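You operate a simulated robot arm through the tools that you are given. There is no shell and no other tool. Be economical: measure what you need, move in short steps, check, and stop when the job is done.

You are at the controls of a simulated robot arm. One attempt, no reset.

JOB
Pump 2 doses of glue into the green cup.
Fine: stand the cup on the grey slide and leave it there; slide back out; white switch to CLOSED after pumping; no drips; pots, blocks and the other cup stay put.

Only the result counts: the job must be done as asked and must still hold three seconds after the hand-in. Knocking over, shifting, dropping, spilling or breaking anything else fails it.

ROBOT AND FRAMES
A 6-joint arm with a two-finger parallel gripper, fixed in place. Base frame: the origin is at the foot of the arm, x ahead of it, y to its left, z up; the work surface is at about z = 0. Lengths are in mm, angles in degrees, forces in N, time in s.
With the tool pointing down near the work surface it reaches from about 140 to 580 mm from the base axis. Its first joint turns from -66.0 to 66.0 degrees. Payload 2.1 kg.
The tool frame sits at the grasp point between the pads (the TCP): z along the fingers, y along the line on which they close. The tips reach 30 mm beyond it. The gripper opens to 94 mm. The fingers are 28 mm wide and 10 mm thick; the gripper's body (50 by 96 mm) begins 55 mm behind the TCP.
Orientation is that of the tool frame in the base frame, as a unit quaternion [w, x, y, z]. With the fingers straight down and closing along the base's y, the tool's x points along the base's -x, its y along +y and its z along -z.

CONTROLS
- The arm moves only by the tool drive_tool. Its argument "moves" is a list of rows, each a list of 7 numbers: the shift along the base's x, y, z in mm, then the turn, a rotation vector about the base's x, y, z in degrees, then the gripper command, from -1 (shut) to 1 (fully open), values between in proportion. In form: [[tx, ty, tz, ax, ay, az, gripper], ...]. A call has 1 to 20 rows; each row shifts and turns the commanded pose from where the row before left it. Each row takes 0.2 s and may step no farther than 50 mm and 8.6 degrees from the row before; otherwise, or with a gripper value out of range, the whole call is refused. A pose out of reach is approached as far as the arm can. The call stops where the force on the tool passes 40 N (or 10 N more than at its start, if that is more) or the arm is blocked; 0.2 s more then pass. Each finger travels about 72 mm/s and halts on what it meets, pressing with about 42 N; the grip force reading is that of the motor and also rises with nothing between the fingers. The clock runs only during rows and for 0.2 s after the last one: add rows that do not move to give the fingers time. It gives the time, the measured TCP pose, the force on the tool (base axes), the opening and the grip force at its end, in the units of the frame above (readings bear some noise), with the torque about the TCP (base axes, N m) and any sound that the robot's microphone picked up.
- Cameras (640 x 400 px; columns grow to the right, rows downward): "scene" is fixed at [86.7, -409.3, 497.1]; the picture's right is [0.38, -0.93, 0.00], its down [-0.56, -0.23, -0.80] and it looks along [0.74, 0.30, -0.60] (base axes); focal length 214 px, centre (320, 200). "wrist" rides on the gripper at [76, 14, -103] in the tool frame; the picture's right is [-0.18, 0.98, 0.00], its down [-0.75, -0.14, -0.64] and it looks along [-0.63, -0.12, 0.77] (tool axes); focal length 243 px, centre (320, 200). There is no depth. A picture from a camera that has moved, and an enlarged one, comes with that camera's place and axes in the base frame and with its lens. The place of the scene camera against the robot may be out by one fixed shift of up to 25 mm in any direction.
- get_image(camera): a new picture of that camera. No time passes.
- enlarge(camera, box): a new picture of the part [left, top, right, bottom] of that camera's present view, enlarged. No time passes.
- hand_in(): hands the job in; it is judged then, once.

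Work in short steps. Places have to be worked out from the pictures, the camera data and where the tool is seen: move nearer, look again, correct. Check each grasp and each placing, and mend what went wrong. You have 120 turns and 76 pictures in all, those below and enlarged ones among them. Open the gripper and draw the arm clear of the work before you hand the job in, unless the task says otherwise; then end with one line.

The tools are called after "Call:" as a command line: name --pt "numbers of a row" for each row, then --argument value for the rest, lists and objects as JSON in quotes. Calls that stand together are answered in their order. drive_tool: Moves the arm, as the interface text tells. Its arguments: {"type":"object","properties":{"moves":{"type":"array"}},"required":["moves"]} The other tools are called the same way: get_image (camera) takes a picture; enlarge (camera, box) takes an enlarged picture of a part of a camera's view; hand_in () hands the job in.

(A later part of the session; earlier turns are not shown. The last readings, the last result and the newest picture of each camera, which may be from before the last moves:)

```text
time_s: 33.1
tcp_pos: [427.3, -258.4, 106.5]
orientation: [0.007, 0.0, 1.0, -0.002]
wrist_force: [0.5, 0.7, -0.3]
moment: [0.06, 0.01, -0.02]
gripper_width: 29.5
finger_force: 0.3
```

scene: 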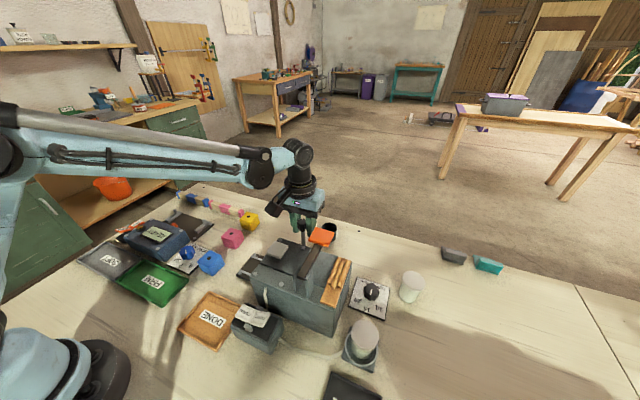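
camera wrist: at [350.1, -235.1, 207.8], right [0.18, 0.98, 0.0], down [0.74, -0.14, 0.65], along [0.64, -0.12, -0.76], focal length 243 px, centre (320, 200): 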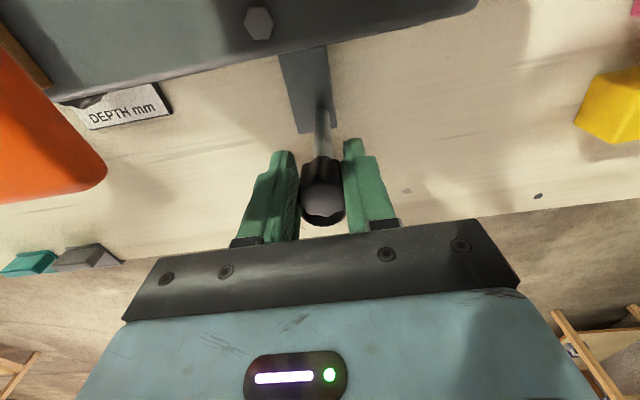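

Call:
drive_tool --pt "0 -2 0 0 0 0 -0.38" --pt "0 -2 0 0 0 0 -0.38" --pt "0 -2 0 0 0 0 -0.38" --pt "0 -2 0 0 0 0 -0.38" --pt "0 0 0 0 0 0 -0.38"

Call:
get_image --camera "wrist"

```text
time_s: 34.3
tcp_pos: [427.6, -267.2, 106.8]
orientation: [0.008, -0.001, 1.0, -0.002]
wrist_force: [-0.5, 2.1, -0.3]
moment: [0.0, -0.01, 0.01]
gripper_width: 29.9
finger_force: 0.7
```

```text
31 pictures are left
camera wrist: at [349.7, -252.0, 207.9], right [0.18, 0.98, 0.0], down [0.74, -0.14, 0.65], along [0.64, -0.12, -0.76], focal length 243 px, centre (320, 200)
```

wrist: 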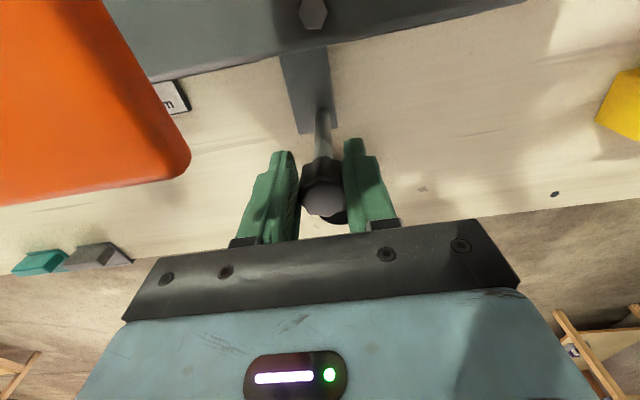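

Call:
drive_tool --pt "0 -1.5 0 0 0 0 -0.38" --pt "0 -1.5 0 0 0 0 -0.38" --pt "0 0 0 0 0 0 -0.38"

```text
time_s: 35.1
tcp_pos: [427.6, -269.6, 107.5]
orientation: [0.007, -0.002, 1.0, -0.002]
wrist_force: [-5.0, 11.5, -10.1]
moment: [-0.11, 0.05, 0.1]
gripper_width: 35.4
finger_force: 6.0
```

The slide reached its end stop (travel ≈165, cup at y≈-299, exactly under the orange lever line), so the lever is the pump. Relax, open, and rise clear.

Call:
drive_tool --pt "0 1.5 0 0 0 0 -0.2" --pt "0 0 0 0 0 0 0" --pt "0 0 20 0 0 0 0" --pt "0 0 40 0 0 0 0" --pt "0 0 40 0 0 0 0" --pt "0 0 40 0 0 0 -0.6" --pt "0 0 0 0 0 0 -1" --pt "0 0 0 0 0 0 -1"

Call:
get_image --camera "wrist"

Call:
enlarge --camera "scene" --box '[235, 180, 375, 300]'

```text
time_s: 36.9
tcp_pos: [426.2, -267.4, 247.0]
orientation: [0.008, -0.001, 1.0, -0.002]
wrist_force: [-0.2, -0.3, -0.2]
moment: [-0.01, 0.0, 0.03]
gripper_width: 0.1
finger_force: 33.0
```

```text
30 pictures are left
camera wrist: at [348.8, -252.6, 349.0], right [0.18, 0.98, 0.0], down [0.74, -0.14, 0.65], along [0.64, -0.12, -0.76], focal length 243 px, centre (320, 200)
```

wrist: 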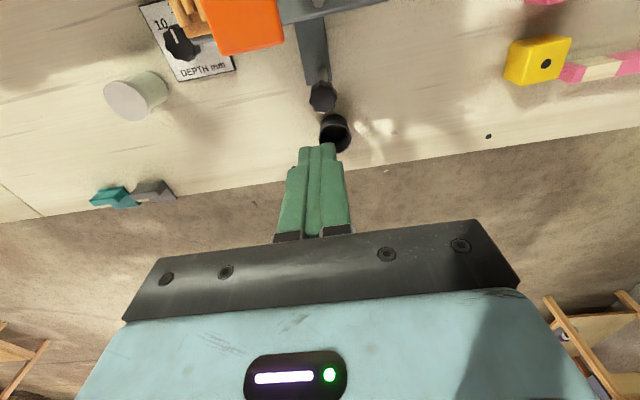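

```text
3.33 times, centred on (305, 240) of scene
camera zoom: at [86.7, -409.3, 497.1], right [0.38, -0.93, 0.0], down [-0.56, -0.23, -0.8], along [0.74, 0.3, -0.6], focal length 715 px, centre (370, 67)
```

zoom: 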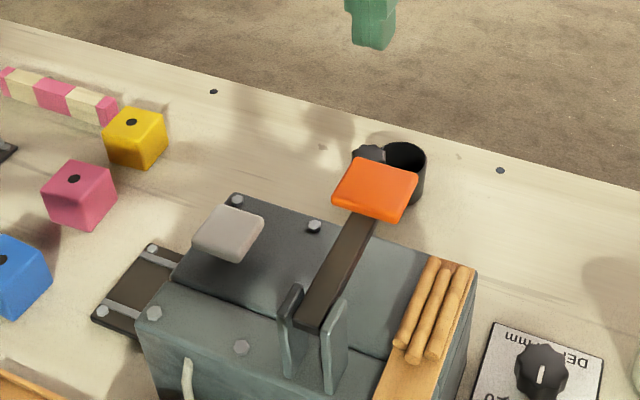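

Paddle outer edge at x≈367, centre y≈-301. With fingers shut, go above paddle centre (351,-301) and descend carefully.

Call:
drive_tool --pt "-25 -12 0 0 0 0 -1" --pt "-25 -12 0 0 0 0 -1" --pt "-25 -10 0 0 0 0 -1" --pt "0 0 -20 0 0 0 -1" --pt "0 0 -12 0 0 0 -1" --pt "0 0 0 0 0 0 -1"

Call:
enlarge --camera "scene" --box '[235, 180, 375, 300]'

Call:
get_image --camera "wrist"

```text
time_s: 38.3
tcp_pos: [351.8, -303.8, 214.2]
orientation: [0.008, 0.0, 1.0, -0.002]
wrist_force: [-0.5, 1.2, -0.3]
moment: [0.0, 0.03, -0.02]
gripper_width: 0.1
finger_force: 32.8
```

```text
3.33 times, centred on (305, 240) of scene
camera zoom: at [86.7, -409.3, 497.1], right [0.38, -0.93, 0.0], down [-0.56, -0.23, -0.8], along [0.74, 0.3, -0.6], focal length 715 px, centre (370, 67)
```

zoom: 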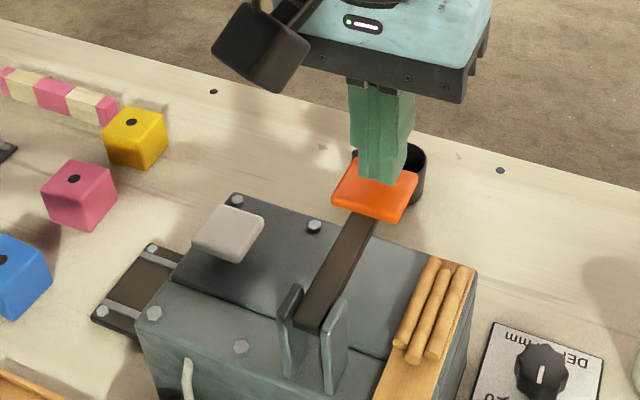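

```text
27 pictures are left
camera wrist: at [274.9, -288.1, 315.3], right [0.18, 0.98, 0.0], down [0.74, -0.14, 0.65], along [0.64, -0.12, -0.76], focal length 243 px, centre (320, 200)
```

wrist: 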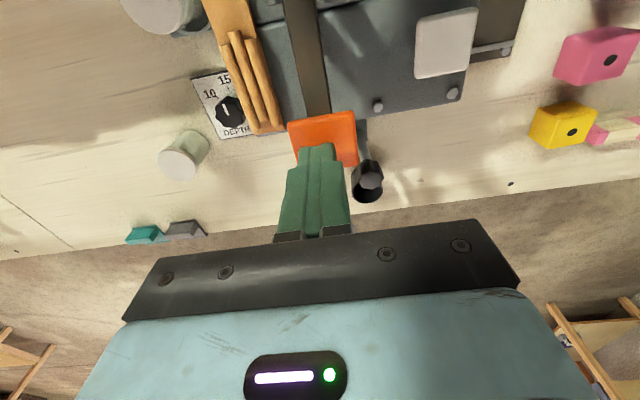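

Tip is over the paddle. Press down slowly in small steps, watching force and sound.

Call:
drive_tool --pt "0 0 -4 0 0 0 -1" --pt "0 0 -4 0 0 0 -1" --pt "0 0 -4 0 0 0 -1" --pt "0 0 -4 0 0 0 -1" --pt "0 0 -4 0 0 0 -1" --pt "0 0 -4 0 0 0 -1"

```text
time_s: 39.7
tcp_pos: [352.7, -301.7, 191.1]
orientation: [0.008, 0.0, 1.0, -0.003]
wrist_force: [0.3, -0.4, 2.0]
moment: [-0.01, 0.0, -0.01]
gripper_width: 0.0
finger_force: 32.8
```

Call:
drive_tool --pt "0 0 -4 0 0 0 -1" --pt "0 0 -4 0 0 0 -1" --pt "0 0 -4 0 0 0 -1" --pt "0 0 -4 0 0 0 -1"

Call:
enlarge --camera "scene" --box '[235, 180, 375, 300]'

```text
time_s: 40.6
tcp_pos: [352.4, -302.1, 180.7]
orientation: [0.008, -0.001, 1.0, -0.003]
wrist_force: [1.6, -1.2, 14.5]
moment: [0.01, 0.15, 0.04]
gripper_width: 0.1
finger_force: 32.7
stopped in row 4: the force on the tool passed its limit at 50 N (the readings are from after the stop); the commanded pose is now the measured one
```

```text
3.33 times, centred on (305, 240) of scene
camera zoom: at [86.6, -409.2, 497.2], right [0.38, -0.93, 0.0], down [-0.56, -0.23, -0.8], along [0.74, 0.3, -0.6], focal length 715 px, centre (370, 67)
```

zoom: 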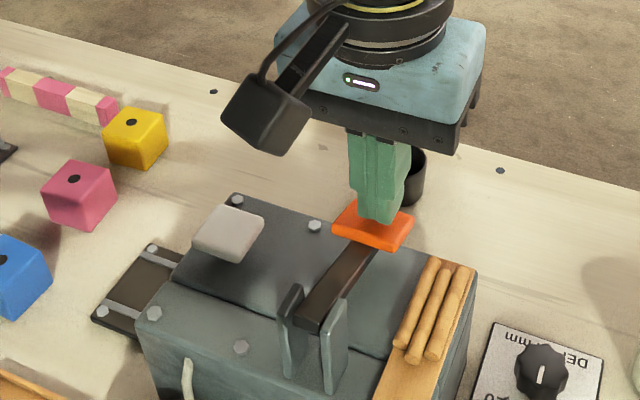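

The lever moved down ~20 mm and then stopped hard at 50 N without sound. I press slightly more, slowly, to tell an end stop from resistance.

Call:
drive_tool --pt "0 0 -1 0 0 0 -1" --pt "0 0 0 0 0 0 -1" --pt "0 0 -1 0 0 0 -1" --pt "0 0 0 0 0 0 -1"

```text
time_s: 41.2
tcp_pos: [353.1, -302.8, 181.0]
orientation: [0.008, -0.001, 1.0, -0.003]
wrist_force: [1.4, -0.9, 12.6]
moment: [0.0, 0.11, 0.01]
gripper_width: 0.0
finger_force: 33.2
stopped in row 2: the force on the tool passed its limit at 42 N (the readings are from after the stop); the commanded pose is now the measured one
```

It's a hard end stop. Raise and see whether the lever returns.

Call:
drive_tool --pt "0 0 4 0 0 0 -1" --pt "0 0 6 0 0 0 -1" --pt "0 0 8 0 0 0 -1" --pt "0 0 10 0 0 0 -1" --pt "0 0 6 0 0 0 -1" --pt "0 0 0 0 0 0 -1"

Call:
enlarge --camera "scene" --box '[235, 180, 375, 300]'

```text
time_s: 42.6
tcp_pos: [352.7, -301.5, 215.3]
orientation: [0.008, -0.002, 1.0, -0.002]
wrist_force: [0.9, -0.1, 0.1]
moment: [0.01, -0.01, 0.01]
gripper_width: 0.2
finger_force: 32.7
```

```text
3.33 times, centred on (305, 240) of scene
camera zoom: at [86.7, -409.3, 497.1], right [0.38, -0.93, 0.0], down [-0.56, -0.23, -0.8], along [0.74, 0.3, -0.6], focal length 715 px, centre (370, 67)
```

zoom: 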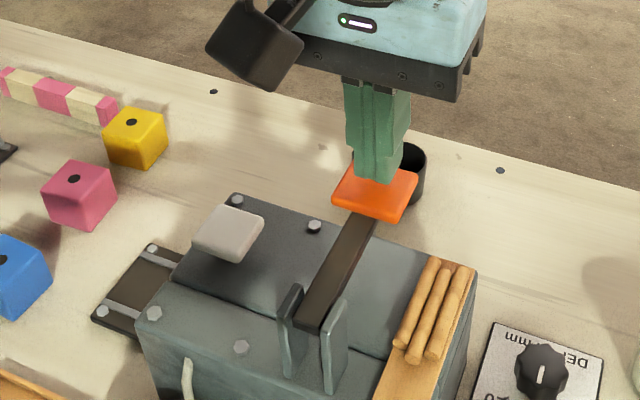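

Lever springs back fully. I do the second full stroke to the same end stop, then release.

Call:
drive_tool --pt "0 0 -8 0 0 0 -1" --pt "0 0 -8 0 0 0 -1" --pt "0 0 -5 0 0 0 -1" --pt "0 0 -4 0 0 0 -1" --pt "0 0 -4 0 0 0 -1" --pt "0 0 -4 0 0 0 -1" --pt "0 0 -2 0 0 0 -1" --pt "0 0 -2 0 0 0 -1" --pt "0 0 -2 0 0 0 -1"

```text
time_s: 44.3
tcp_pos: [352.6, -302.0, 181.4]
orientation: [0.008, -0.001, 1.0, -0.002]
wrist_force: [1.2, -0.7, 13.5]
moment: [-0.04, 0.15, -0.02]
gripper_width: 0.2
finger_force: 32.9
stopped in row 8: the force on the tool passed its limit at 46 N (the readings are from after the stop); the commanded pose is now the measured one
```

Second stroke done to the stop. Release, rise, and move to view the valve box closely.

Call:
drive_tool --pt "0 0 4 0 0 0 -1" --pt "0 0 8 0 0 0 -1" --pt "0 0 12 0 0 0 -1" --pt "0 0 25 0 0 0 -1" --pt "-10 10 30 0 0 0 -1" --pt "-37 26 0 0 0 0 -1" --pt "-37 26 0 0 0 0 -1" --pt "-37 25 -10 0 0 0 -1" --pt "0 0 0 0 0 0 -1"

Call:
get_image --camera "wrist"

Call:
enlarge --camera "wrist" --box '[240, 0, 400, 120]'

```text
time_s: 46.3
tcp_pos: [230.6, -216.2, 249.5]
orientation: [0.009, -0.001, 1.0, -0.002]
wrist_force: [-1.4, 0.3, 0.4]
moment: [-0.01, -0.02, -0.01]
gripper_width: 0.1
finger_force: 33.1
```

```text
24 pictures are left
camera wrist: at [152.9, -200.7, 350.6], right [0.18, 0.98, 0.0], down [0.74, -0.14, 0.65], along [0.64, -0.12, -0.76], focal length 243 px, centre (320, 200)
```

wrist: 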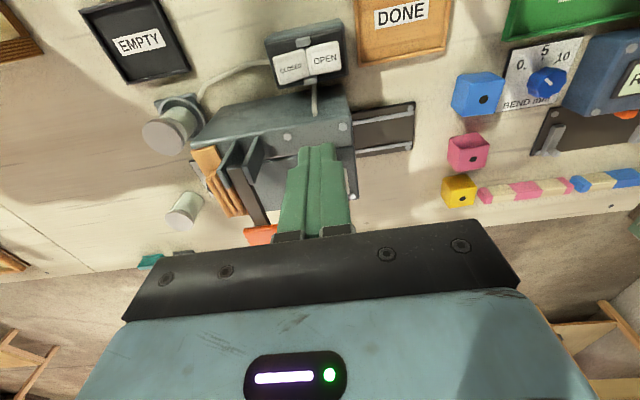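

```text
3.33 times, centred on (320, 60) of wrist
camera zoom: at [152.9, -200.7, 350.6], right [0.18, 0.98, 0.0], down [0.74, -0.14, 0.65], along [0.64, -0.12, -0.76], focal length 809 px, centre (320, 667)
```

zoom: 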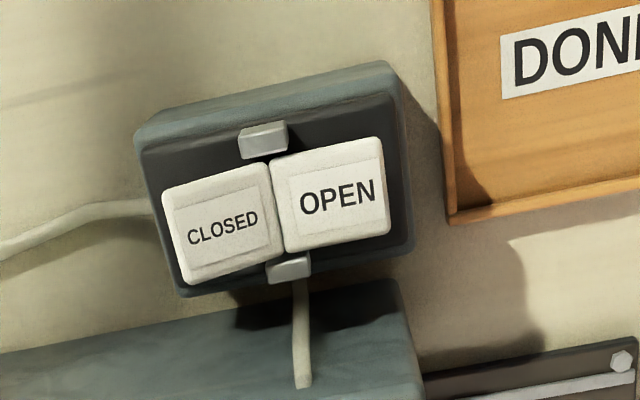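

Triangulation puts the CLOSED half's centre at (208,-243,~58), currently raised. I go above its outer end with shut fingers and press it down gently.

Call:
drive_tool --pt "-11.5 -17 -20 0 0 0 -1" --pt "-11.5 -17 -20 0 0 0 -1" --pt "0 0 -45 0 0 0 -1" --pt "0 0 -45 0 0 0 -1" --pt "0 0 -10 0 0 0 -1" --pt "0 0 0 0 0 0 -1"

Call:
enlarge --camera "scene" --box '[220, 280, 320, 360]'

```text
time_s: 47.7
tcp_pos: [207.7, -248.0, 109.4]
orientation: [0.008, -0.001, 1.0, -0.002]
wrist_force: [-0.4, 0.2, -0.5]
moment: [-0.01, 0.02, 0.02]
gripper_width: 0.2
finger_force: 32.6
```

```text
5.00 times, centred on (270, 320) of scene
camera zoom: at [86.7, -409.2, 497.1], right [0.38, -0.93, 0.0], down [-0.56, -0.23, -0.8], along [0.74, 0.3, -0.6], focal length 1072 px, centre (570, -400)
```

zoom: 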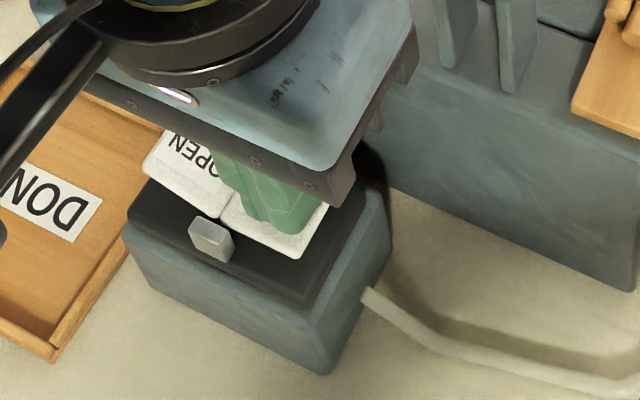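

The rocker looks different now (CLOSED side appears lower). I rise to see its state.

Call:
drive_tool --pt "0 0 40 0 0 0 -1" --pt "0 0 45 0 0 0 -1" --pt "30 30 20 0 0 0 -1" --pt "40 30 0 0 0 0 -1" --pt "0 0 0 0 0 0 -1"

Call:
enlarge --camera "scene" --box '[220, 290, 320, 360]'

```text
time_s: 48.9
tcp_pos: [279.1, -189.5, 214.4]
orientation: [0.007, -0.001, 1.0, -0.002]
wrist_force: [0.6, -0.7, -0.5]
moment: [0.0, 0.02, 0.02]
gripper_width: 0.1
finger_force: 32.9
```

```text
5.71 times, centred on (270, 325) of scene
camera zoom: at [86.7, -409.2, 497.1], right [0.38, -0.93, 0.0], down [-0.56, -0.23, -0.8], along [0.74, 0.3, -0.6], focal length 1226 px, centre (606, -514)
```

zoom: 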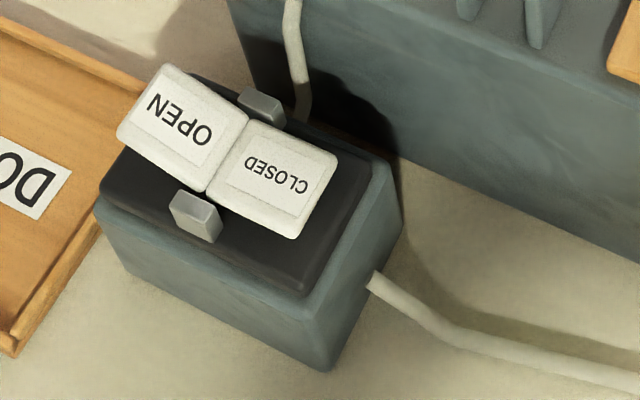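

The rocker flipped: CLOSED half is now flush, OPEN raised. Now go back over the knob (≈427,-266) to pull the slide out.

Call:
drive_tool --pt "30 0 20 0 0 0 -0.5" --pt "35 -15 0 0 0 0 0" --pt "35 -20 0 0 0 0 0.3" --pt "35 -20 0 0 0 0 0.3" --pt "13 -20 0 0 0 0 0.3" --pt "0 0 -20 0 0 0 0.3" --pt "0 0 0 0 0 0 0.3"

Call:
get_image --camera "wrist"

```text
time_s: 50.5
tcp_pos: [426.0, -263.5, 214.1]
orientation: [0.008, -0.002, 1.0, -0.002]
wrist_force: [-0.4, -0.2, 0.5]
moment: [0.04, 0.01, 0.02]
gripper_width: 61.0
finger_force: 0.1
```

```text
20 pictures are left
camera wrist: at [348.5, -248.0, 316.5], right [0.18, 0.98, 0.0], down [0.74, -0.14, 0.65], along [0.64, -0.12, -0.76], focal length 243 px, centre (320, 200)
```

wrist: 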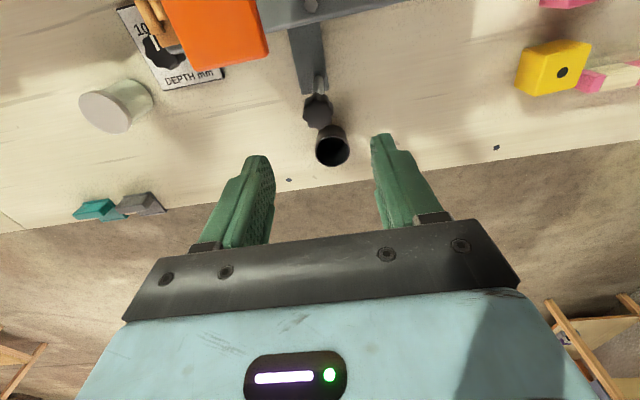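

Knob at (425,-265). Descend and cage it, then pull out gently.

Call:
drive_tool --pt "1 -1.5 -40 0 0 0 0.3" --pt "0 0 -40 0 0 0 0.3" --pt "0 0 -28 0 0 0 0.3" --pt "0 0 0 0 0 0 -0.1" --pt "0 0 0 0 0 0 -0.38" --pt "0 0 0 0 0 0 -0.38" --pt "0 3 0 0 0 0 -0.38" --pt "0 4 0 0 0 0 -0.38" --pt "0 5 0 0 0 0 -0.38" --pt "0 5 0 0 0 0 -0.38" --pt "0 5 0 0 0 0 -0.38" --pt "0 0 0 0 0 0 -0.38"

Call:
get_image --camera "wrist"

```text
time_s: 53.1
tcp_pos: [427.1, -242.5, 106.3]
orientation: [0.009, -0.001, 1.0, -0.002]
wrist_force: [-0.5, 0.6, 0.7]
moment: [0.01, -0.02, 0.0]
gripper_width: 29.5
finger_force: 0.1
```

```text
19 pictures are left
camera wrist: at [349.8, -227.7, 207.2], right [0.18, 0.98, 0.0], down [0.74, -0.14, 0.65], along [0.64, -0.12, -0.76], focal length 243 px, centre (320, 200)
```

wrist: 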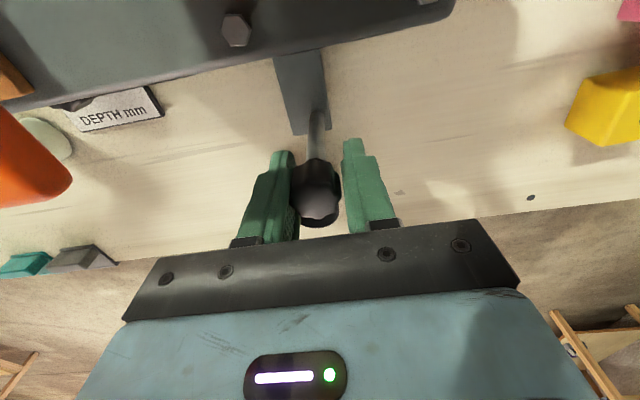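

Slide follows. Keep pulling at gentle speed.

Call:
drive_tool --pt "0 4 0 0 0 0 -0.38" --pt "0 6 0 0 0 0 -0.38" --pt "0 6 0 0 0 0 -0.38" --pt "0 6 0 0 0 0 -0.38" --pt "0 6 0 0 0 0 -0.38" --pt "0 6 0 0 0 0 -0.38" --pt "0 6 0 0 0 0 -0.38" --pt "0 6 0 0 0 0 -0.38" --pt "0 6 0 0 0 0 -0.38" --pt "0 6 0 0 0 0 -0.38" --pt "0 6 0 0 0 0 -0.38" --pt "0 6 0 0 0 0 -0.38" --pt "0 6 0 0 0 0 -0.38" --pt "0 6 0 0 0 0 -0.38" --pt "0 6 0 0 0 0 -0.38" --pt "0 6 0 0 0 0 -0.38" --pt "0 6 0 0 0 0 -0.38" --pt "0 5 0 0 0 0 -0.38" --pt "0 4 0 0 0 0 -0.38" --pt "0 0 0 0 0 0 -0.38"

```text
time_s: 57.3
tcp_pos: [427.8, -134.1, 107.5]
orientation: [0.007, 0.0, 1.0, -0.002]
wrist_force: [-0.1, -1.3, -0.4]
moment: [0.02, 0.02, 0.0]
gripper_width: 29.5
finger_force: 0.2
```

Call:
drive_tool --pt "0 4 0 0 0 0 -0.38" --pt "0 5 0 0 0 0 -0.38" --pt "0 5 0 0 0 0 -0.38" --pt "0 5 0 0 0 0 -0.38" --pt "0 5 0 0 0 0 -0.38" --pt "0 4 0 0 0 0 -0.38" --pt "0 3 0 0 0 0 -0.38" --pt "0 3 0 0 0 0 -0.38" --pt "0 2 0 0 0 0 -0.38" --pt "0 0 0 0 0 0 -0.38"

Call:
enlarge --camera "scene" --box '[225, 210, 305, 290]'

```text
time_s: 59.5
tcp_pos: [425.6, -97.8, 105.9]
orientation: [0.008, -0.001, 1.0, -0.002]
wrist_force: [0.2, -0.5, -0.1]
moment: [0.02, -0.02, -0.02]
gripper_width: 28.9
finger_force: 0.0
```

```text
5.00 times, centred on (265, 250) of scene
camera zoom: at [86.7, -409.3, 497.1], right [0.38, -0.93, 0.0], down [-0.56, -0.23, -0.8], along [0.74, 0.3, -0.6], focal length 1072 px, centre (595, -50)
```

zoom: 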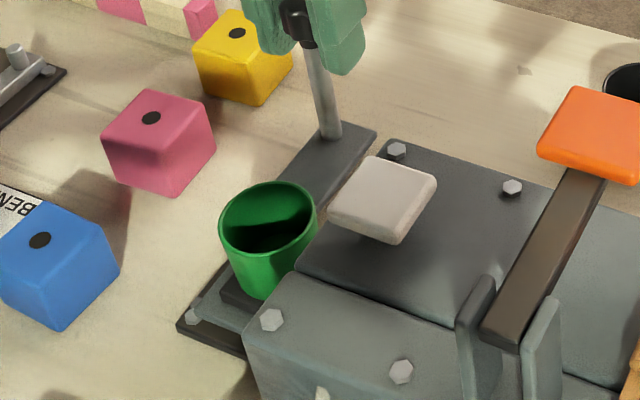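

Cup upright at the slide's original out position. Nudge to the stop, release, rise, and look into the cup.

Call:
drive_tool --pt "0 1.5 0 0 0 0 -0.38" --pt "0 1.5 0 0 0 0 -0.38" --pt "0 0 0 0 0 0 -0.38"

Call:
drive_tool --pt "0 -2 0 0 0 0 -0.1" --pt "0 0 0 0 0 0 0.1" --pt "0 0 20 0 0 0 0.1" --pt "0 0 40 0 0 0 0.1" --pt "0 0 45 0 0 0 0.1" --pt "-30 -10 20 0 0 0 0.1" --pt "-40 -10 0 0 0 0 0.1" --pt "-40 -10 0 0 0 0 0.1" --pt "0 0 0 0 0 0 0.1"

Call:
get_image --camera "wrist"

```text
time_s: 60.3
tcp_pos: [426.0, -95.0, 106.9]
orientation: [0.008, -0.001, 1.0, -0.002]
wrist_force: [0.7, -9.2, -1.9]
moment: [0.02, -0.1, 0.03]
gripper_width: 34.1
finger_force: 4.3
```

```text
time_s: 62.3
tcp_pos: [317.1, -125.7, 232.2]
orientation: [0.008, -0.001, 1.0, -0.001]
wrist_force: [0.4, 0.6, -0.2]
moment: [0.0, 0.01, -0.01]
gripper_width: 51.5
finger_force: 0.1
```

```text
17 pictures are left
camera wrist: at [238.9, -109.9, 332.8], right [0.18, 0.98, 0.0], down [0.74, -0.14, 0.65], along [0.64, -0.12, -0.76], focal length 243 px, centre (320, 200)
```

wrist: 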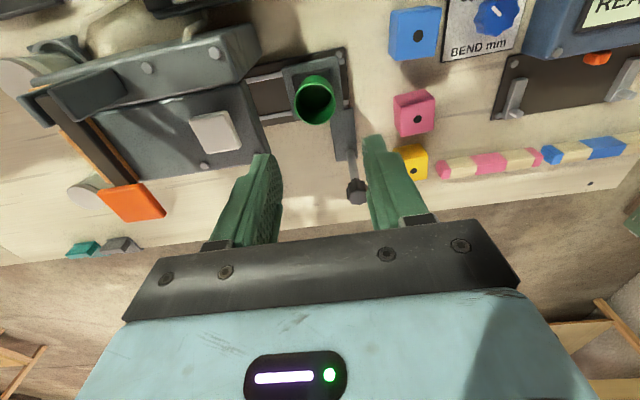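

Call:
enlarge --camera "wrist" --box '[285, 65, 349, 129]'

```text
6.25 times, centred on (317, 97) of wrist
camera zoom: at [238.9, -109.9, 332.8], right [0.18, 0.98, 0.0], down [0.74, -0.14, 0.65], along [0.64, -0.12, -0.76], focal length 1516 px, centre (339, 844)
```

zoom: 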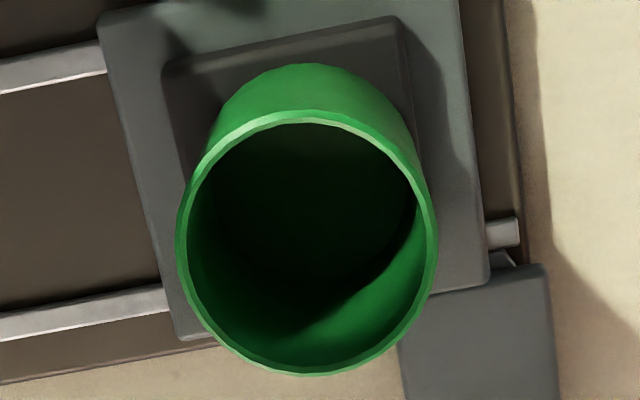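

The cup interior looks empty (no visible glue), so the lever may not be the glue pump or the nozzle sits elsewhere. I take a low look under the lid from the +y side to locate the nozzle.

Call:
drive_tool --pt "0 6 0 0 0 -8.2 1" --pt "0 6 0 0 0 -8.2 1" --pt "0 6 0 0 0 -8.2 1" --pt "0 6 0 0 0 -8.2 1" --pt "0 6 0 0 0 -8.2 1" --pt "0 6 0 0 0 -8.2 1" --pt "0 6 0 0 0 -8.2 1" --pt "0 6 0 0 0 -8.2 1" --pt "0 6 0 0 0 -8.2 1" --pt "0 3 0 0 0 -8.2 1" --pt "3 3 0 0 0 -8 1" --pt "3 0 0 -7.9 0 0 1" --pt "3 0 -10 -7.9 0 0 1" --pt "3 0 -20 -7.9 0 0 1" --pt "0 0 -20 -7.9 0 0 1" --pt "0 0 -25 -7.9 0 0 1" --pt "0 0 -30 -7.9 0 0 1" --pt "0 0 -30 -7.6 0 0 1" --pt "0 0 -10 0 0 0 1" --pt "0 0 0 0 0 0 1"

Call:
get_image --camera "wrist"

```text
time_s: 66.5
tcp_pos: [328.5, -67.0, 86.1]
orientation: [0.33, 0.624, 0.626, -0.331]
wrist_force: [-0.5, 0.4, 0.6]
moment: [-0.01, 0.02, 0.02]
gripper_width: 94.0
finger_force: 0.0
```

```text
15 pictures are left
camera wrist: at [343.4, 60.9, 81.2], right [0.98, -0.1, 0.15], down [-0.14, 0.11, 0.98], along [-0.12, -0.99, 0.09], focal length 243 px, centre (320, 200)
```

wrist: 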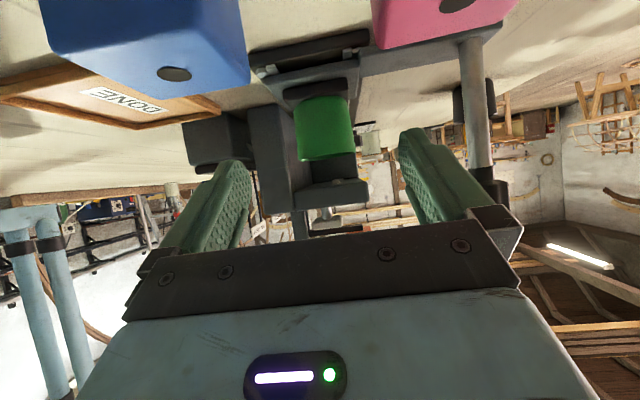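

Call:
enlarge --camera "wrist" --box '[270, 130, 390, 245]'

```text
3.48 times, centred on (330, 188) of wrist
camera zoom: at [343.4, 60.9, 81.2], right [0.98, -0.1, 0.15], down [-0.14, 0.11, 0.98], along [-0.12, -0.99, 0.09], focal length 844 px, centre (285, 244)
```

zoom: 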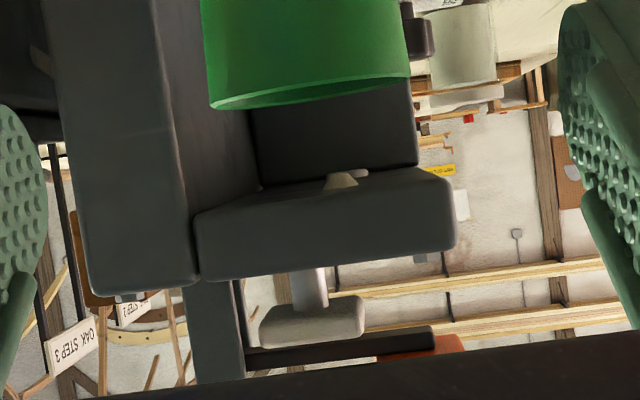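

Now I see two items beneath the lid: a cream glue nozzle (nearer) and a grey press tip further back under the lever. So the white plate is the glue pump and the lever is a dowel press. I move the camera sideways to triangulate the nozzle's y precisely.

Call:
drive_tool --pt "0 15 0 0 0 0 1" --pt "0 15 0 0 0 0 1" --pt "30 0 0 0 0 0 1" --pt "30 0 0 0 0 0 1" --pt "25 0 0 0 0 0 1" --pt "0 0 0 0 0 0 1"

Call:
get_image --camera "wrist"

```text
time_s: 67.9
tcp_pos: [413.3, -39.0, 85.8]
orientation: [0.331, 0.624, 0.625, -0.333]
wrist_force: [-0.5, -0.4, -0.2]
moment: [0.0, 0.0, 0.0]
gripper_width: 94.1
finger_force: 0.0
```

```text
13 pictures are left
camera wrist: at [428.1, 90.3, 80.5], right [0.98, -0.1, 0.15], down [-0.14, 0.11, 0.98], along [-0.12, -0.99, 0.09], focal length 243 px, centre (320, 200)
```

wrist: 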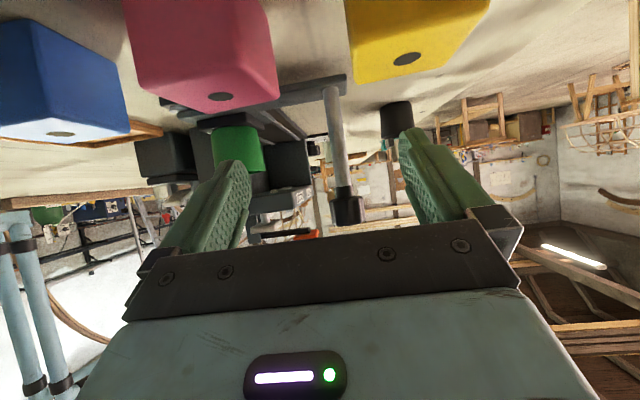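

Call:
enlarge --camera "wrist" --box '[210, 120, 340, 250]'

```text
3.08 times, centred on (275, 185) of wrist
camera zoom: at [428.1, 90.3, 80.5], right [0.98, -0.1, 0.15], down [-0.14, 0.11, 0.98], along [-0.12, -0.99, 0.09], focal length 746 px, centre (458, 246)
```

zoom: 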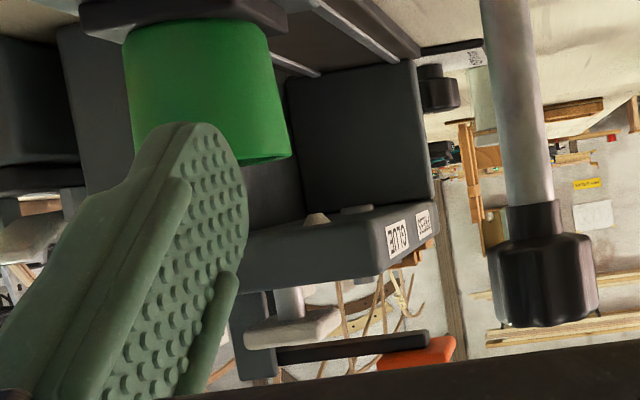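

The lid's side labels read GLUE (front) and another at the rear; the nozzle triangulates to (331,-221), matching the white plate at y≈-218. Plan: slide in 86 mm so the cup sits under it, switch OPEN, press the plate twice, CLOSED, slide out. First return to the knob.

Call:
drive_tool --pt "0 0 18 7.97 0 0 0.5" --pt "0 0 18 7.97 0 0 0.5" --pt "0 0 18 7.97 0 0 0.5" --pt "0 0 18 7.97 0 0 0.5" --pt "0 0 18 7.97 0 0 0.5" --pt "0 0 18 7.97 0 0 0.5" --pt "0 0 20 7.97 0 0 0.5" --pt "1.2 -5.3 0 0 0 8.2 0.5" --pt "1.2 -5.3 0 0 0 8.2 0.5" --pt "1.2 -5.3 0 0 0 8.2 0.5" --pt "1.2 -5.3 0 0 0 8.2 0.5" --pt "1.2 -5.3 0 0 0 8.2 0.5" --pt "1.2 -5.3 0 0 0 8.2 0.5" --pt "1.2 -5.3 0 0 0 8.2 0.5" --pt "1.2 -5.3 0 0 0 8.2 0.5" --pt "1.2 -5.3 0 0 0 8.2 0.5" --pt "1.2 -5.3 0 0 0 8.2 0.5" --pt "1.0 -5.3 0 0 0 8.0 0.5" --pt "0 0 0 0 0 0 0.5"

Call:
get_image --camera "wrist"

```text
time_s: 71.9
tcp_pos: [427.4, -95.8, 214.5]
orientation: [0.001, -0.001, 1.0, -0.002]
wrist_force: [-0.1, 0.1, 0.2]
moment: [-0.02, -0.01, -0.02]
gripper_width: 70.9
finger_force: 0.0
```

```text
11 pictures are left
camera wrist: at [350.9, -80.7, 316.9], right [0.18, 0.98, 0.0], down [0.75, -0.14, 0.64], along [0.63, -0.12, -0.77], focal length 243 px, centre (320, 200)
```

wrist: 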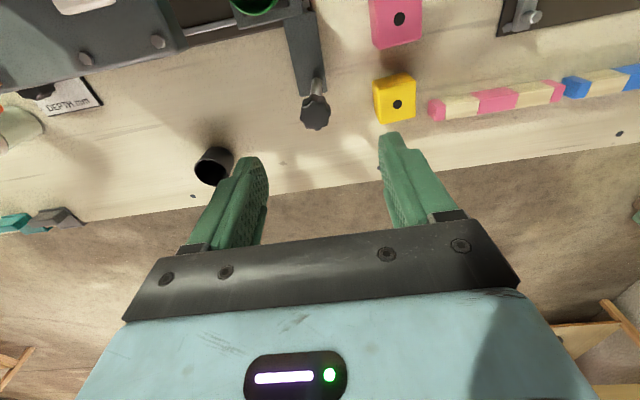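

Knob at y≈-99. Descend, cage it, and push in 86 mm.

Call:
drive_tool --pt "0 -4 -36 0 0 0 0.5" --pt "0 0 -36 0 0 0 0.5" --pt "0 0 -36 0 0 0 0.3" --pt "0 0 0 0 0 0 -0.1" --pt "0 0 0 0 0 0 -0.38" --pt "0 0 0 0 0 0 -0.38" --pt "0 -4 0 0 0 0 -0.38" --pt "0 -5 0 0 0 0 -0.38" --pt "0 -6 0 0 0 0 -0.38" --pt "0 -6 0 0 0 0 -0.38" --pt "0 -6 0 0 0 0 -0.38" --pt "0 -6 0 0 0 0 -0.38" --pt "0 -6 0 0 0 0 -0.38" --pt "0 -6 0 0 0 0 -0.38" --pt "0 -6 0 0 0 0 -0.38" --pt "0 -6 0 0 0 0 -0.38" --pt "0 -6 0 0 0 0 -0.38" --pt "0 -6 0 0 0 0 -0.38" --pt "0 -4 0 0 0 0 -0.38" --pt "0 0 0 0 0 0 -0.38"

```text
time_s: 76.1
tcp_pos: [427.4, -171.8, 105.4]
orientation: [0.0, 0.0, 1.0, -0.002]
wrist_force: [-0.2, 0.3, 0.3]
moment: [-0.02, 0.01, -0.01]
gripper_width: 29.4
finger_force: 0.3
```

Call:
drive_tool --pt "0 -5 0 0 0 0 -0.38" --pt "0 -5 0 0 0 0 -0.38" --pt "0 -4 0 0 0 0 -0.38" --pt "0 -3 0 0 0 0 -0.38" --pt "0 0 0 0 0 0 -0.38"

Call:
get_image --camera "wrist"

```text
time_s: 77.3
tcp_pos: [427.5, -188.9, 106.5]
orientation: [0.001, 0.0, 1.0, -0.002]
wrist_force: [-0.3, -0.1, 0.5]
moment: [0.02, -0.03, 0.0]
gripper_width: 29.0
finger_force: 0.1
```

```text
10 pictures are left
camera wrist: at [350.9, -174.2, 209.1], right [0.18, 0.98, 0.0], down [0.75, -0.14, 0.64], along [0.63, -0.12, -0.77], focal length 243 px, centre (320, 200)
```

wrist: 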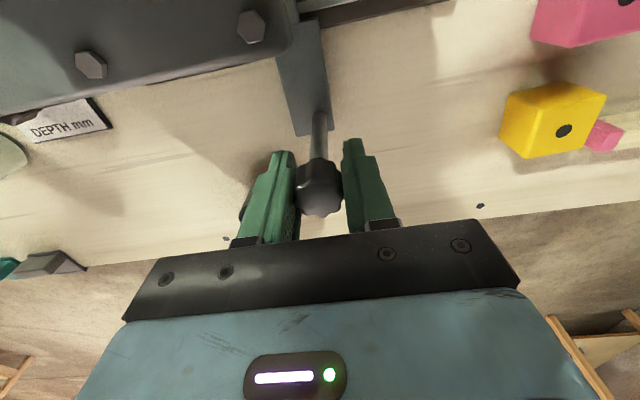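

Slide is placed with the cup at y≈-221. Release, rise, and go above the OPEN half of the switch (206,-203).

Call:
drive_tool --pt "0 0 0 0 0 0 0" --pt "0 0 0 0 0 0 0.1" --pt "0 0 40 0 0 0 0" --pt "0 0 45 0 0 0 -0.5" --pt "0 0 40 0 0 0 -1" --pt "-45 -3 0 0 0 0 -1" --pt "-45 -3 0 0 0 0 -1" --pt "-45 -3 0 0 0 0 -1" --pt "-45 -3 0 0 0 0 -1" --pt "-40 -2 0 0 0 0 -1" --pt "0 0 -40 0 0 0 -1" --pt "0 0 -40 0 0 0 -1" --pt "0 0 -25 0 0 0 -1" --pt "0 0 0 0 0 0 -1"

Call:
enlarge --camera "scene" --box '[220, 280, 320, 360]'

```text
time_s: 80.3
tcp_pos: [207.6, -200.8, 125.8]
orientation: [0.0, -0.001, 1.0, -0.002]
wrist_force: [-0.4, -0.4, 0.0]
moment: [-0.03, 0.01, -0.01]
gripper_width: 0.0
finger_force: 32.9
```

```text
5.00 times, centred on (270, 320) of scene
camera zoom: at [86.7, -409.2, 497.1], right [0.38, -0.93, 0.0], down [-0.56, -0.23, -0.8], along [0.74, 0.3, -0.6], focal length 1072 px, centre (570, -400)
```

zoom: 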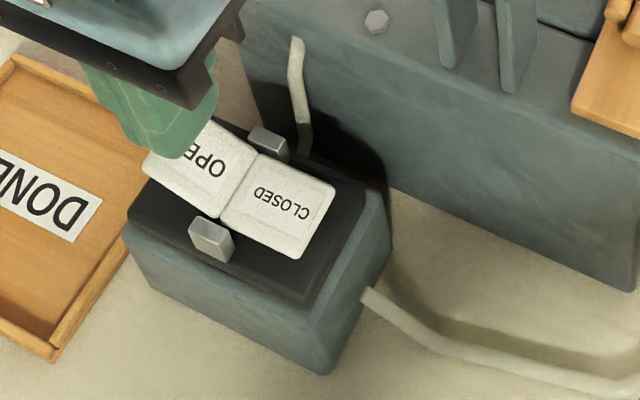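

Finger is over the OPEN outer end. Press down in small steps.

Call:
drive_tool --pt "0 0 -5 0 0 0 -1" --pt "0 0 -5 0 0 0 -1" --pt "0 0 -4 0 0 0 -1" --pt "0 0 -3 0 0 0 -1" --pt "0 0 0 0 0 0 -1"

Call:
enlarge --camera "scene" --box '[220, 280, 320, 360]'

```text
time_s: 81.5
tcp_pos: [206.7, -203.2, 108.9]
orientation: [0.0, 0.0, 1.0, -0.002]
wrist_force: [0.6, 0.6, 0.0]
moment: [-0.04, 0.01, 0.0]
gripper_width: 0.1
finger_force: 33.2
```

```text
5.00 times, centred on (270, 320) of scene
camera zoom: at [86.7, -409.3, 497.1], right [0.38, -0.93, 0.0], down [-0.56, -0.23, -0.8], along [0.74, 0.3, -0.6], focal length 1072 px, centre (570, -400)
```

zoom: 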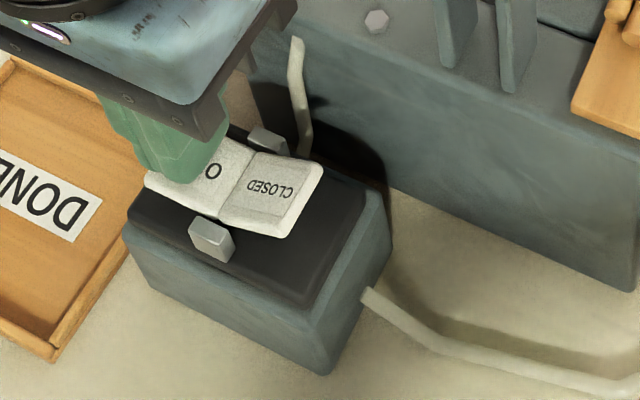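

Valve is OPEN now. Rise and go above the white plate (316,-218).

Call:
drive_tool --pt "0 0 40 0 0 0 -1" --pt "0 0 45 0 0 0 -1" --pt "0 0 15 0 0 0 -1" --pt "37 -5 0 0 0 0 -1" --pt "37 -5 0 0 0 0 -1" --pt "35 -5 0 0 0 0 -1" --pt "0 0 -20 0 0 0 -1" --pt "0 0 0 0 0 0 -1"

Call:
get_image --camera "wrist"

```text
time_s: 83.3
tcp_pos: [314.7, -218.6, 189.2]
orientation: [0.001, 0.0, 1.0, -0.002]
wrist_force: [0.4, -1.0, -0.2]
moment: [0.01, -0.03, -0.01]
gripper_width: 0.4
finger_force: 33.1
```

```text
7 pictures are left
camera wrist: at [238.4, -202.9, 290.8], right [0.18, 0.98, 0.0], down [0.75, -0.14, 0.64], along [0.63, -0.12, -0.77], focal length 243 px, centre (320, 200)
```

wrist: 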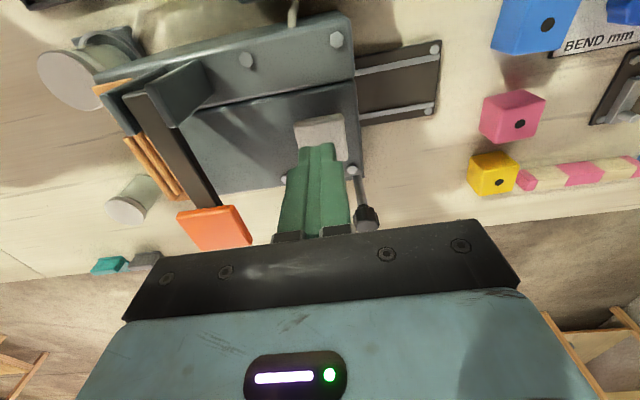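

Fingers are over the plate. Press down in small steps.

Call:
drive_tool --pt "0 0 -5 0 0 0 -1" --pt "0 0 -5 0 0 0 -1" --pt "0 0 -4 0 0 0 -1" --pt "0 0 -3 0 0 0 -1" --pt "0 0 -3 0 0 0 -1" --pt "0 0 0 0 0 0 -1"

```text
time_s: 84.7
tcp_pos: [316.5, -218.6, 169.0]
orientation: [0.001, -0.001, 1.0, -0.002]
wrist_force: [-0.4, 0.6, 1.0]
moment: [0.02, 0.03, -0.03]
gripper_width: 0.0
finger_force: 33.0
```

Call:
drive_tool --pt "0 0 -3 0 0 0 -1" --pt "0 0 -3 0 0 0 -1" --pt "0 0 -3 0 0 0 -1" --pt "0 0 0 0 0 0 -1"

```text
time_s: 85.7
tcp_pos: [316.8, -218.6, 158.9]
orientation: [0.002, -0.001, 1.0, -0.002]
wrist_force: [-0.6, -0.5, 1.8]
moment: [-0.02, 0.05, 0.02]
gripper_width: 0.0
finger_force: 32.8
heard: click
```

A click was heard. Release fully before the second stroke.

Call:
drive_tool --pt "0 0 3 0 0 0 -1" --pt "0 0 5 0 0 0 -1" --pt "0 0 6 0 0 0 -1" --pt "0 0 8 0 0 0 -1" --pt "0 0 8 0 0 0 -1" --pt "0 0 0 0 0 0 -1" --pt "0 0 0 0 0 0 -1"

Call:
enlarge --camera "scene" --box '[235, 200, 335, 290]'

```text
time_s: 87.3
tcp_pos: [314.5, -218.7, 190.6]
orientation: [0.001, -0.001, 1.0, -0.001]
wrist_force: [0.0, 0.9, -0.4]
moment: [0.02, 0.0, -0.03]
gripper_width: 0.0
finger_force: 33.3
```

```text
4.44 times, centred on (285, 245) of scene
camera zoom: at [86.7, -409.3, 497.1], right [0.38, -0.93, 0.0], down [-0.56, -0.23, -0.8], along [0.74, 0.3, -0.6], focal length 953 px, centre (476, 0)
```

zoom: 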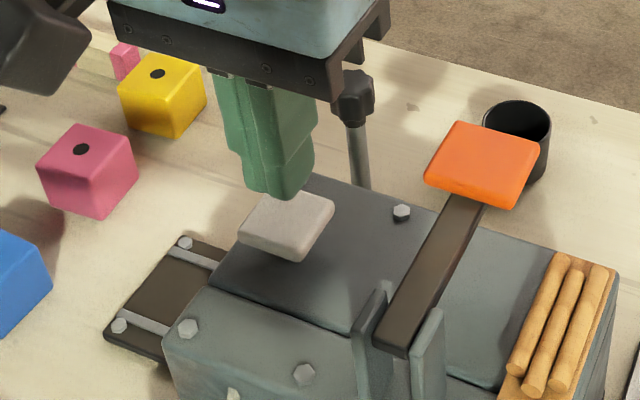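

Plate is up again. Second press, same depth.

Call:
drive_tool --pt "0 0 -8 0 0 0 -1" --pt "0 0 -7 0 0 0 -1" --pt "0 0 -5 0 0 0 -1" --pt "0 0 -3 0 0 0 -1" --pt "0 0 -3 0 0 0 -1" --pt "0 0 -3 0 0 0 -1" --pt "0 0 -2 0 0 0 -1" --pt "0 0 0 0 0 0 -1"

```text
time_s: 89.1
tcp_pos: [316.8, -219.7, 158.2]
orientation: [0.001, -0.001, 1.0, -0.001]
wrist_force: [0.1, 1.4, 1.1]
moment: [0.03, -0.01, 0.01]
gripper_width: 0.0
finger_force: 32.6
heard: click
```

Second click heard. Release and go press the CLOSED half (208,-248).

Call:
drive_tool --pt "0 0 4 0 0 0 -1" --pt "0 0 8 0 0 0 -1" --pt "0 0 12 0 0 0 -1" --pt "0 0 25 0 0 0 -1" --pt "-36 -10 0 0 0 0 -1" --pt "-37 -10 0 0 0 0 -1" --pt "-36 -9 0 0 0 0 -1" --pt "0 0 -40 0 0 0 -1" --pt "0 0 -40 0 0 0 -1" --pt "0 0 -10 0 0 0 -1" --pt "0 0 -5 0 0 0 -1" --pt "0 0 -4 0 0 0 -1" --pt "0 0 0 0 0 0 -1"

```text
time_s: 91.9
tcp_pos: [207.5, -247.2, 110.3]
orientation: [0.001, -0.001, 1.0, -0.002]
wrist_force: [0.8, -0.9, 0.2]
moment: [-0.03, -0.01, 0.0]
gripper_width: 0.0
finger_force: 33.3
```

Go 1.5 mm lower as before, then rise and check the switch.

Call:
drive_tool --pt "0 0 -1.5 0 0 0 -1" --pt "0 0 0 0 0 0 -1" --pt "0 0 40 0 0 0 -1" --pt "0 0 45 0 0 0 -1" --pt "30 30 20 0 0 0 -1" --pt "40 20 15 0 0 0 -1" --pt "0 0 0 0 0 0 -1"

Call:
enlarge --camera "scene" --box '[220, 290, 320, 360]'

```text
time_s: 93.5
tcp_pos: [275.3, -197.4, 228.7]
orientation: [0.001, 0.0, 1.0, -0.003]
wrist_force: [-0.5, -0.2, 0.4]
moment: [0.0, 0.02, -0.01]
gripper_width: 0.1
finger_force: 32.4
```

```text
5.71 times, centred on (270, 325) of scene
camera zoom: at [86.7, -409.2, 497.1], right [0.38, -0.93, 0.0], down [-0.56, -0.23, -0.8], along [0.74, 0.3, -0.6], focal length 1226 px, centre (606, -514)
```

zoom: 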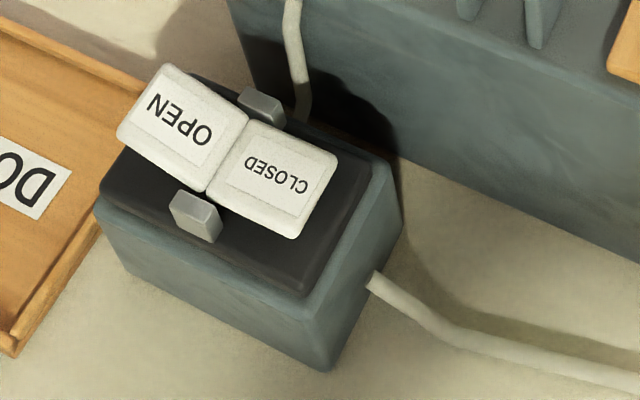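

CLOSED is pressed. Now to the knob (427,-188): descend with open fingers and cage it.

Call:
drive_tool --pt "38 2 0 0 0 0 -0.5" --pt "38 2 0 0 0 0 0" --pt "38 2 0 0 0 0 0.3" --pt "38 2 0 0 0 0 0.3" --pt "0 0 -20 0 0 0 0.3" --pt "0 0 -40 0 0 0 0.3" --pt "0 0 -35 0 0 0 0.3" --pt "0 0 -27 0 0 0 0.3" --pt "0 0 0 0 0 0 0.3"

```text
time_s: 95.5
tcp_pos: [428.8, -189.0, 105.9]
orientation: [0.001, -0.001, 1.0, -0.002]
wrist_force: [-0.3, 0.4, 0.5]
moment: [0.02, 0.0, 0.02]
gripper_width: 60.9
finger_force: 0.1
```

Position matches; cage and pull out gently.

Call:
drive_tool --pt "0 0 0 0 0 0 -0.1" --pt "0 0 0 0 0 0 -0.38" --pt "0 0 0 0 0 0 -0.38" --pt "0 3 0 0 0 0 -0.38" --pt "0 5 0 0 0 0 -0.38" --pt "0 6 0 0 0 0 -0.38" --pt "0 6 0 0 0 0 -0.38" --pt "0 6 0 0 0 0 -0.38" --pt "0 6 0 0 0 0 -0.38" --pt "0 6 0 0 0 0 -0.38" --pt "0 6 0 0 0 0 -0.38" --pt "0 6 0 0 0 0 -0.38" --pt "0 6 0 0 0 0 -0.38" --pt "0 6 0 0 0 0 -0.38" --pt "0 6 0 0 0 0 -0.38" --pt "0 5 0 0 0 0 -0.38" --pt "0 0 0 0 0 0 -0.38"

Call:
drive_tool --pt "0 3 0 0 0 0 -0.38" --pt "0 3 0 0 0 0 -0.38" --pt "0 3 0 0 0 0 -0.38" --pt "0 2 0 0 0 0 -0.38" --pt "0 0 0 0 0 0 -0.38"

```text
time_s: 99.1
tcp_pos: [429.4, -116.8, 106.9]
orientation: [0.0, -0.001, 1.0, -0.001]
wrist_force: [0.1, -0.1, 0.5]
moment: [0.02, 0.0, 0.03]
gripper_width: 29.1
finger_force: 0.2
```

```text
time_s: 100.3
tcp_pos: [429.5, -103.9, 106.2]
orientation: [0.0, -0.001, 1.0, -0.001]
wrist_force: [-0.4, -0.2, -0.8]
moment: [0.04, 0.02, 0.01]
gripper_width: 29.4
finger_force: 0.1
```

Continue to the out stop (~-96).

Call:
drive_tool --pt "0 2 0 0 0 0 -0.38" --pt "0 2 0 0 0 0 -0.38" --pt "0 2 0 0 0 0 -0.38" --pt "0 1.5 0 0 0 0 -0.38" --pt "0 1 0 0 0 0 -0.38" --pt "0 0 0 0 0 0 -0.38"

```text
time_s: 101.7
tcp_pos: [428.9, -95.3, 106.1]
orientation: [0.001, -0.001, 1.0, -0.002]
wrist_force: [-3.7, -3.5, 2.3]
moment: [-0.07, 0.01, -0.03]
gripper_width: 31.5
finger_force: 2.0
```

At the stop. Release, rise and move back to look into the cup.

Call:
drive_tool --pt "0 -2 0 0 0 0 -0.1" --pt "0 0 0 0 0 0 0.1" --pt "0 0 20 0 0 0 0.1" --pt "0 0 40 0 0 0 0.1" --pt "0 0 45 0 0 0 0.1" --pt "-30 -10 20 0 0 0 0.1" --pt "-40 -10 0 0 0 0 0.1" --pt "-40 -10 0 0 0 0 0.1" --pt "0 0 0 0 0 0 0.1"

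Call:
enlarge --camera "wrist" --box '[235, 40, 375, 140]'

```text
time_s: 103.7
tcp_pos: [318.1, -127.1, 233.2]
orientation: [0.001, -0.001, 1.0, -0.002]
wrist_force: [0.7, 0.3, -0.2]
moment: [-0.02, 0.01, -0.02]
gripper_width: 51.8
finger_force: 0.0
```

```text
4.00 times, centred on (305, 90) of wrist
camera zoom: at [241.3, -113.6, 334.6], right [0.18, 0.98, 0.0], down [0.75, -0.14, 0.64], along [0.63, -0.12, -0.77], focal length 970 px, centre (380, 640)
```

zoom: 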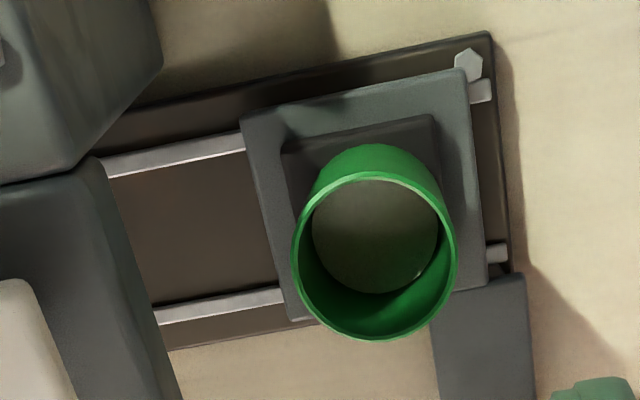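

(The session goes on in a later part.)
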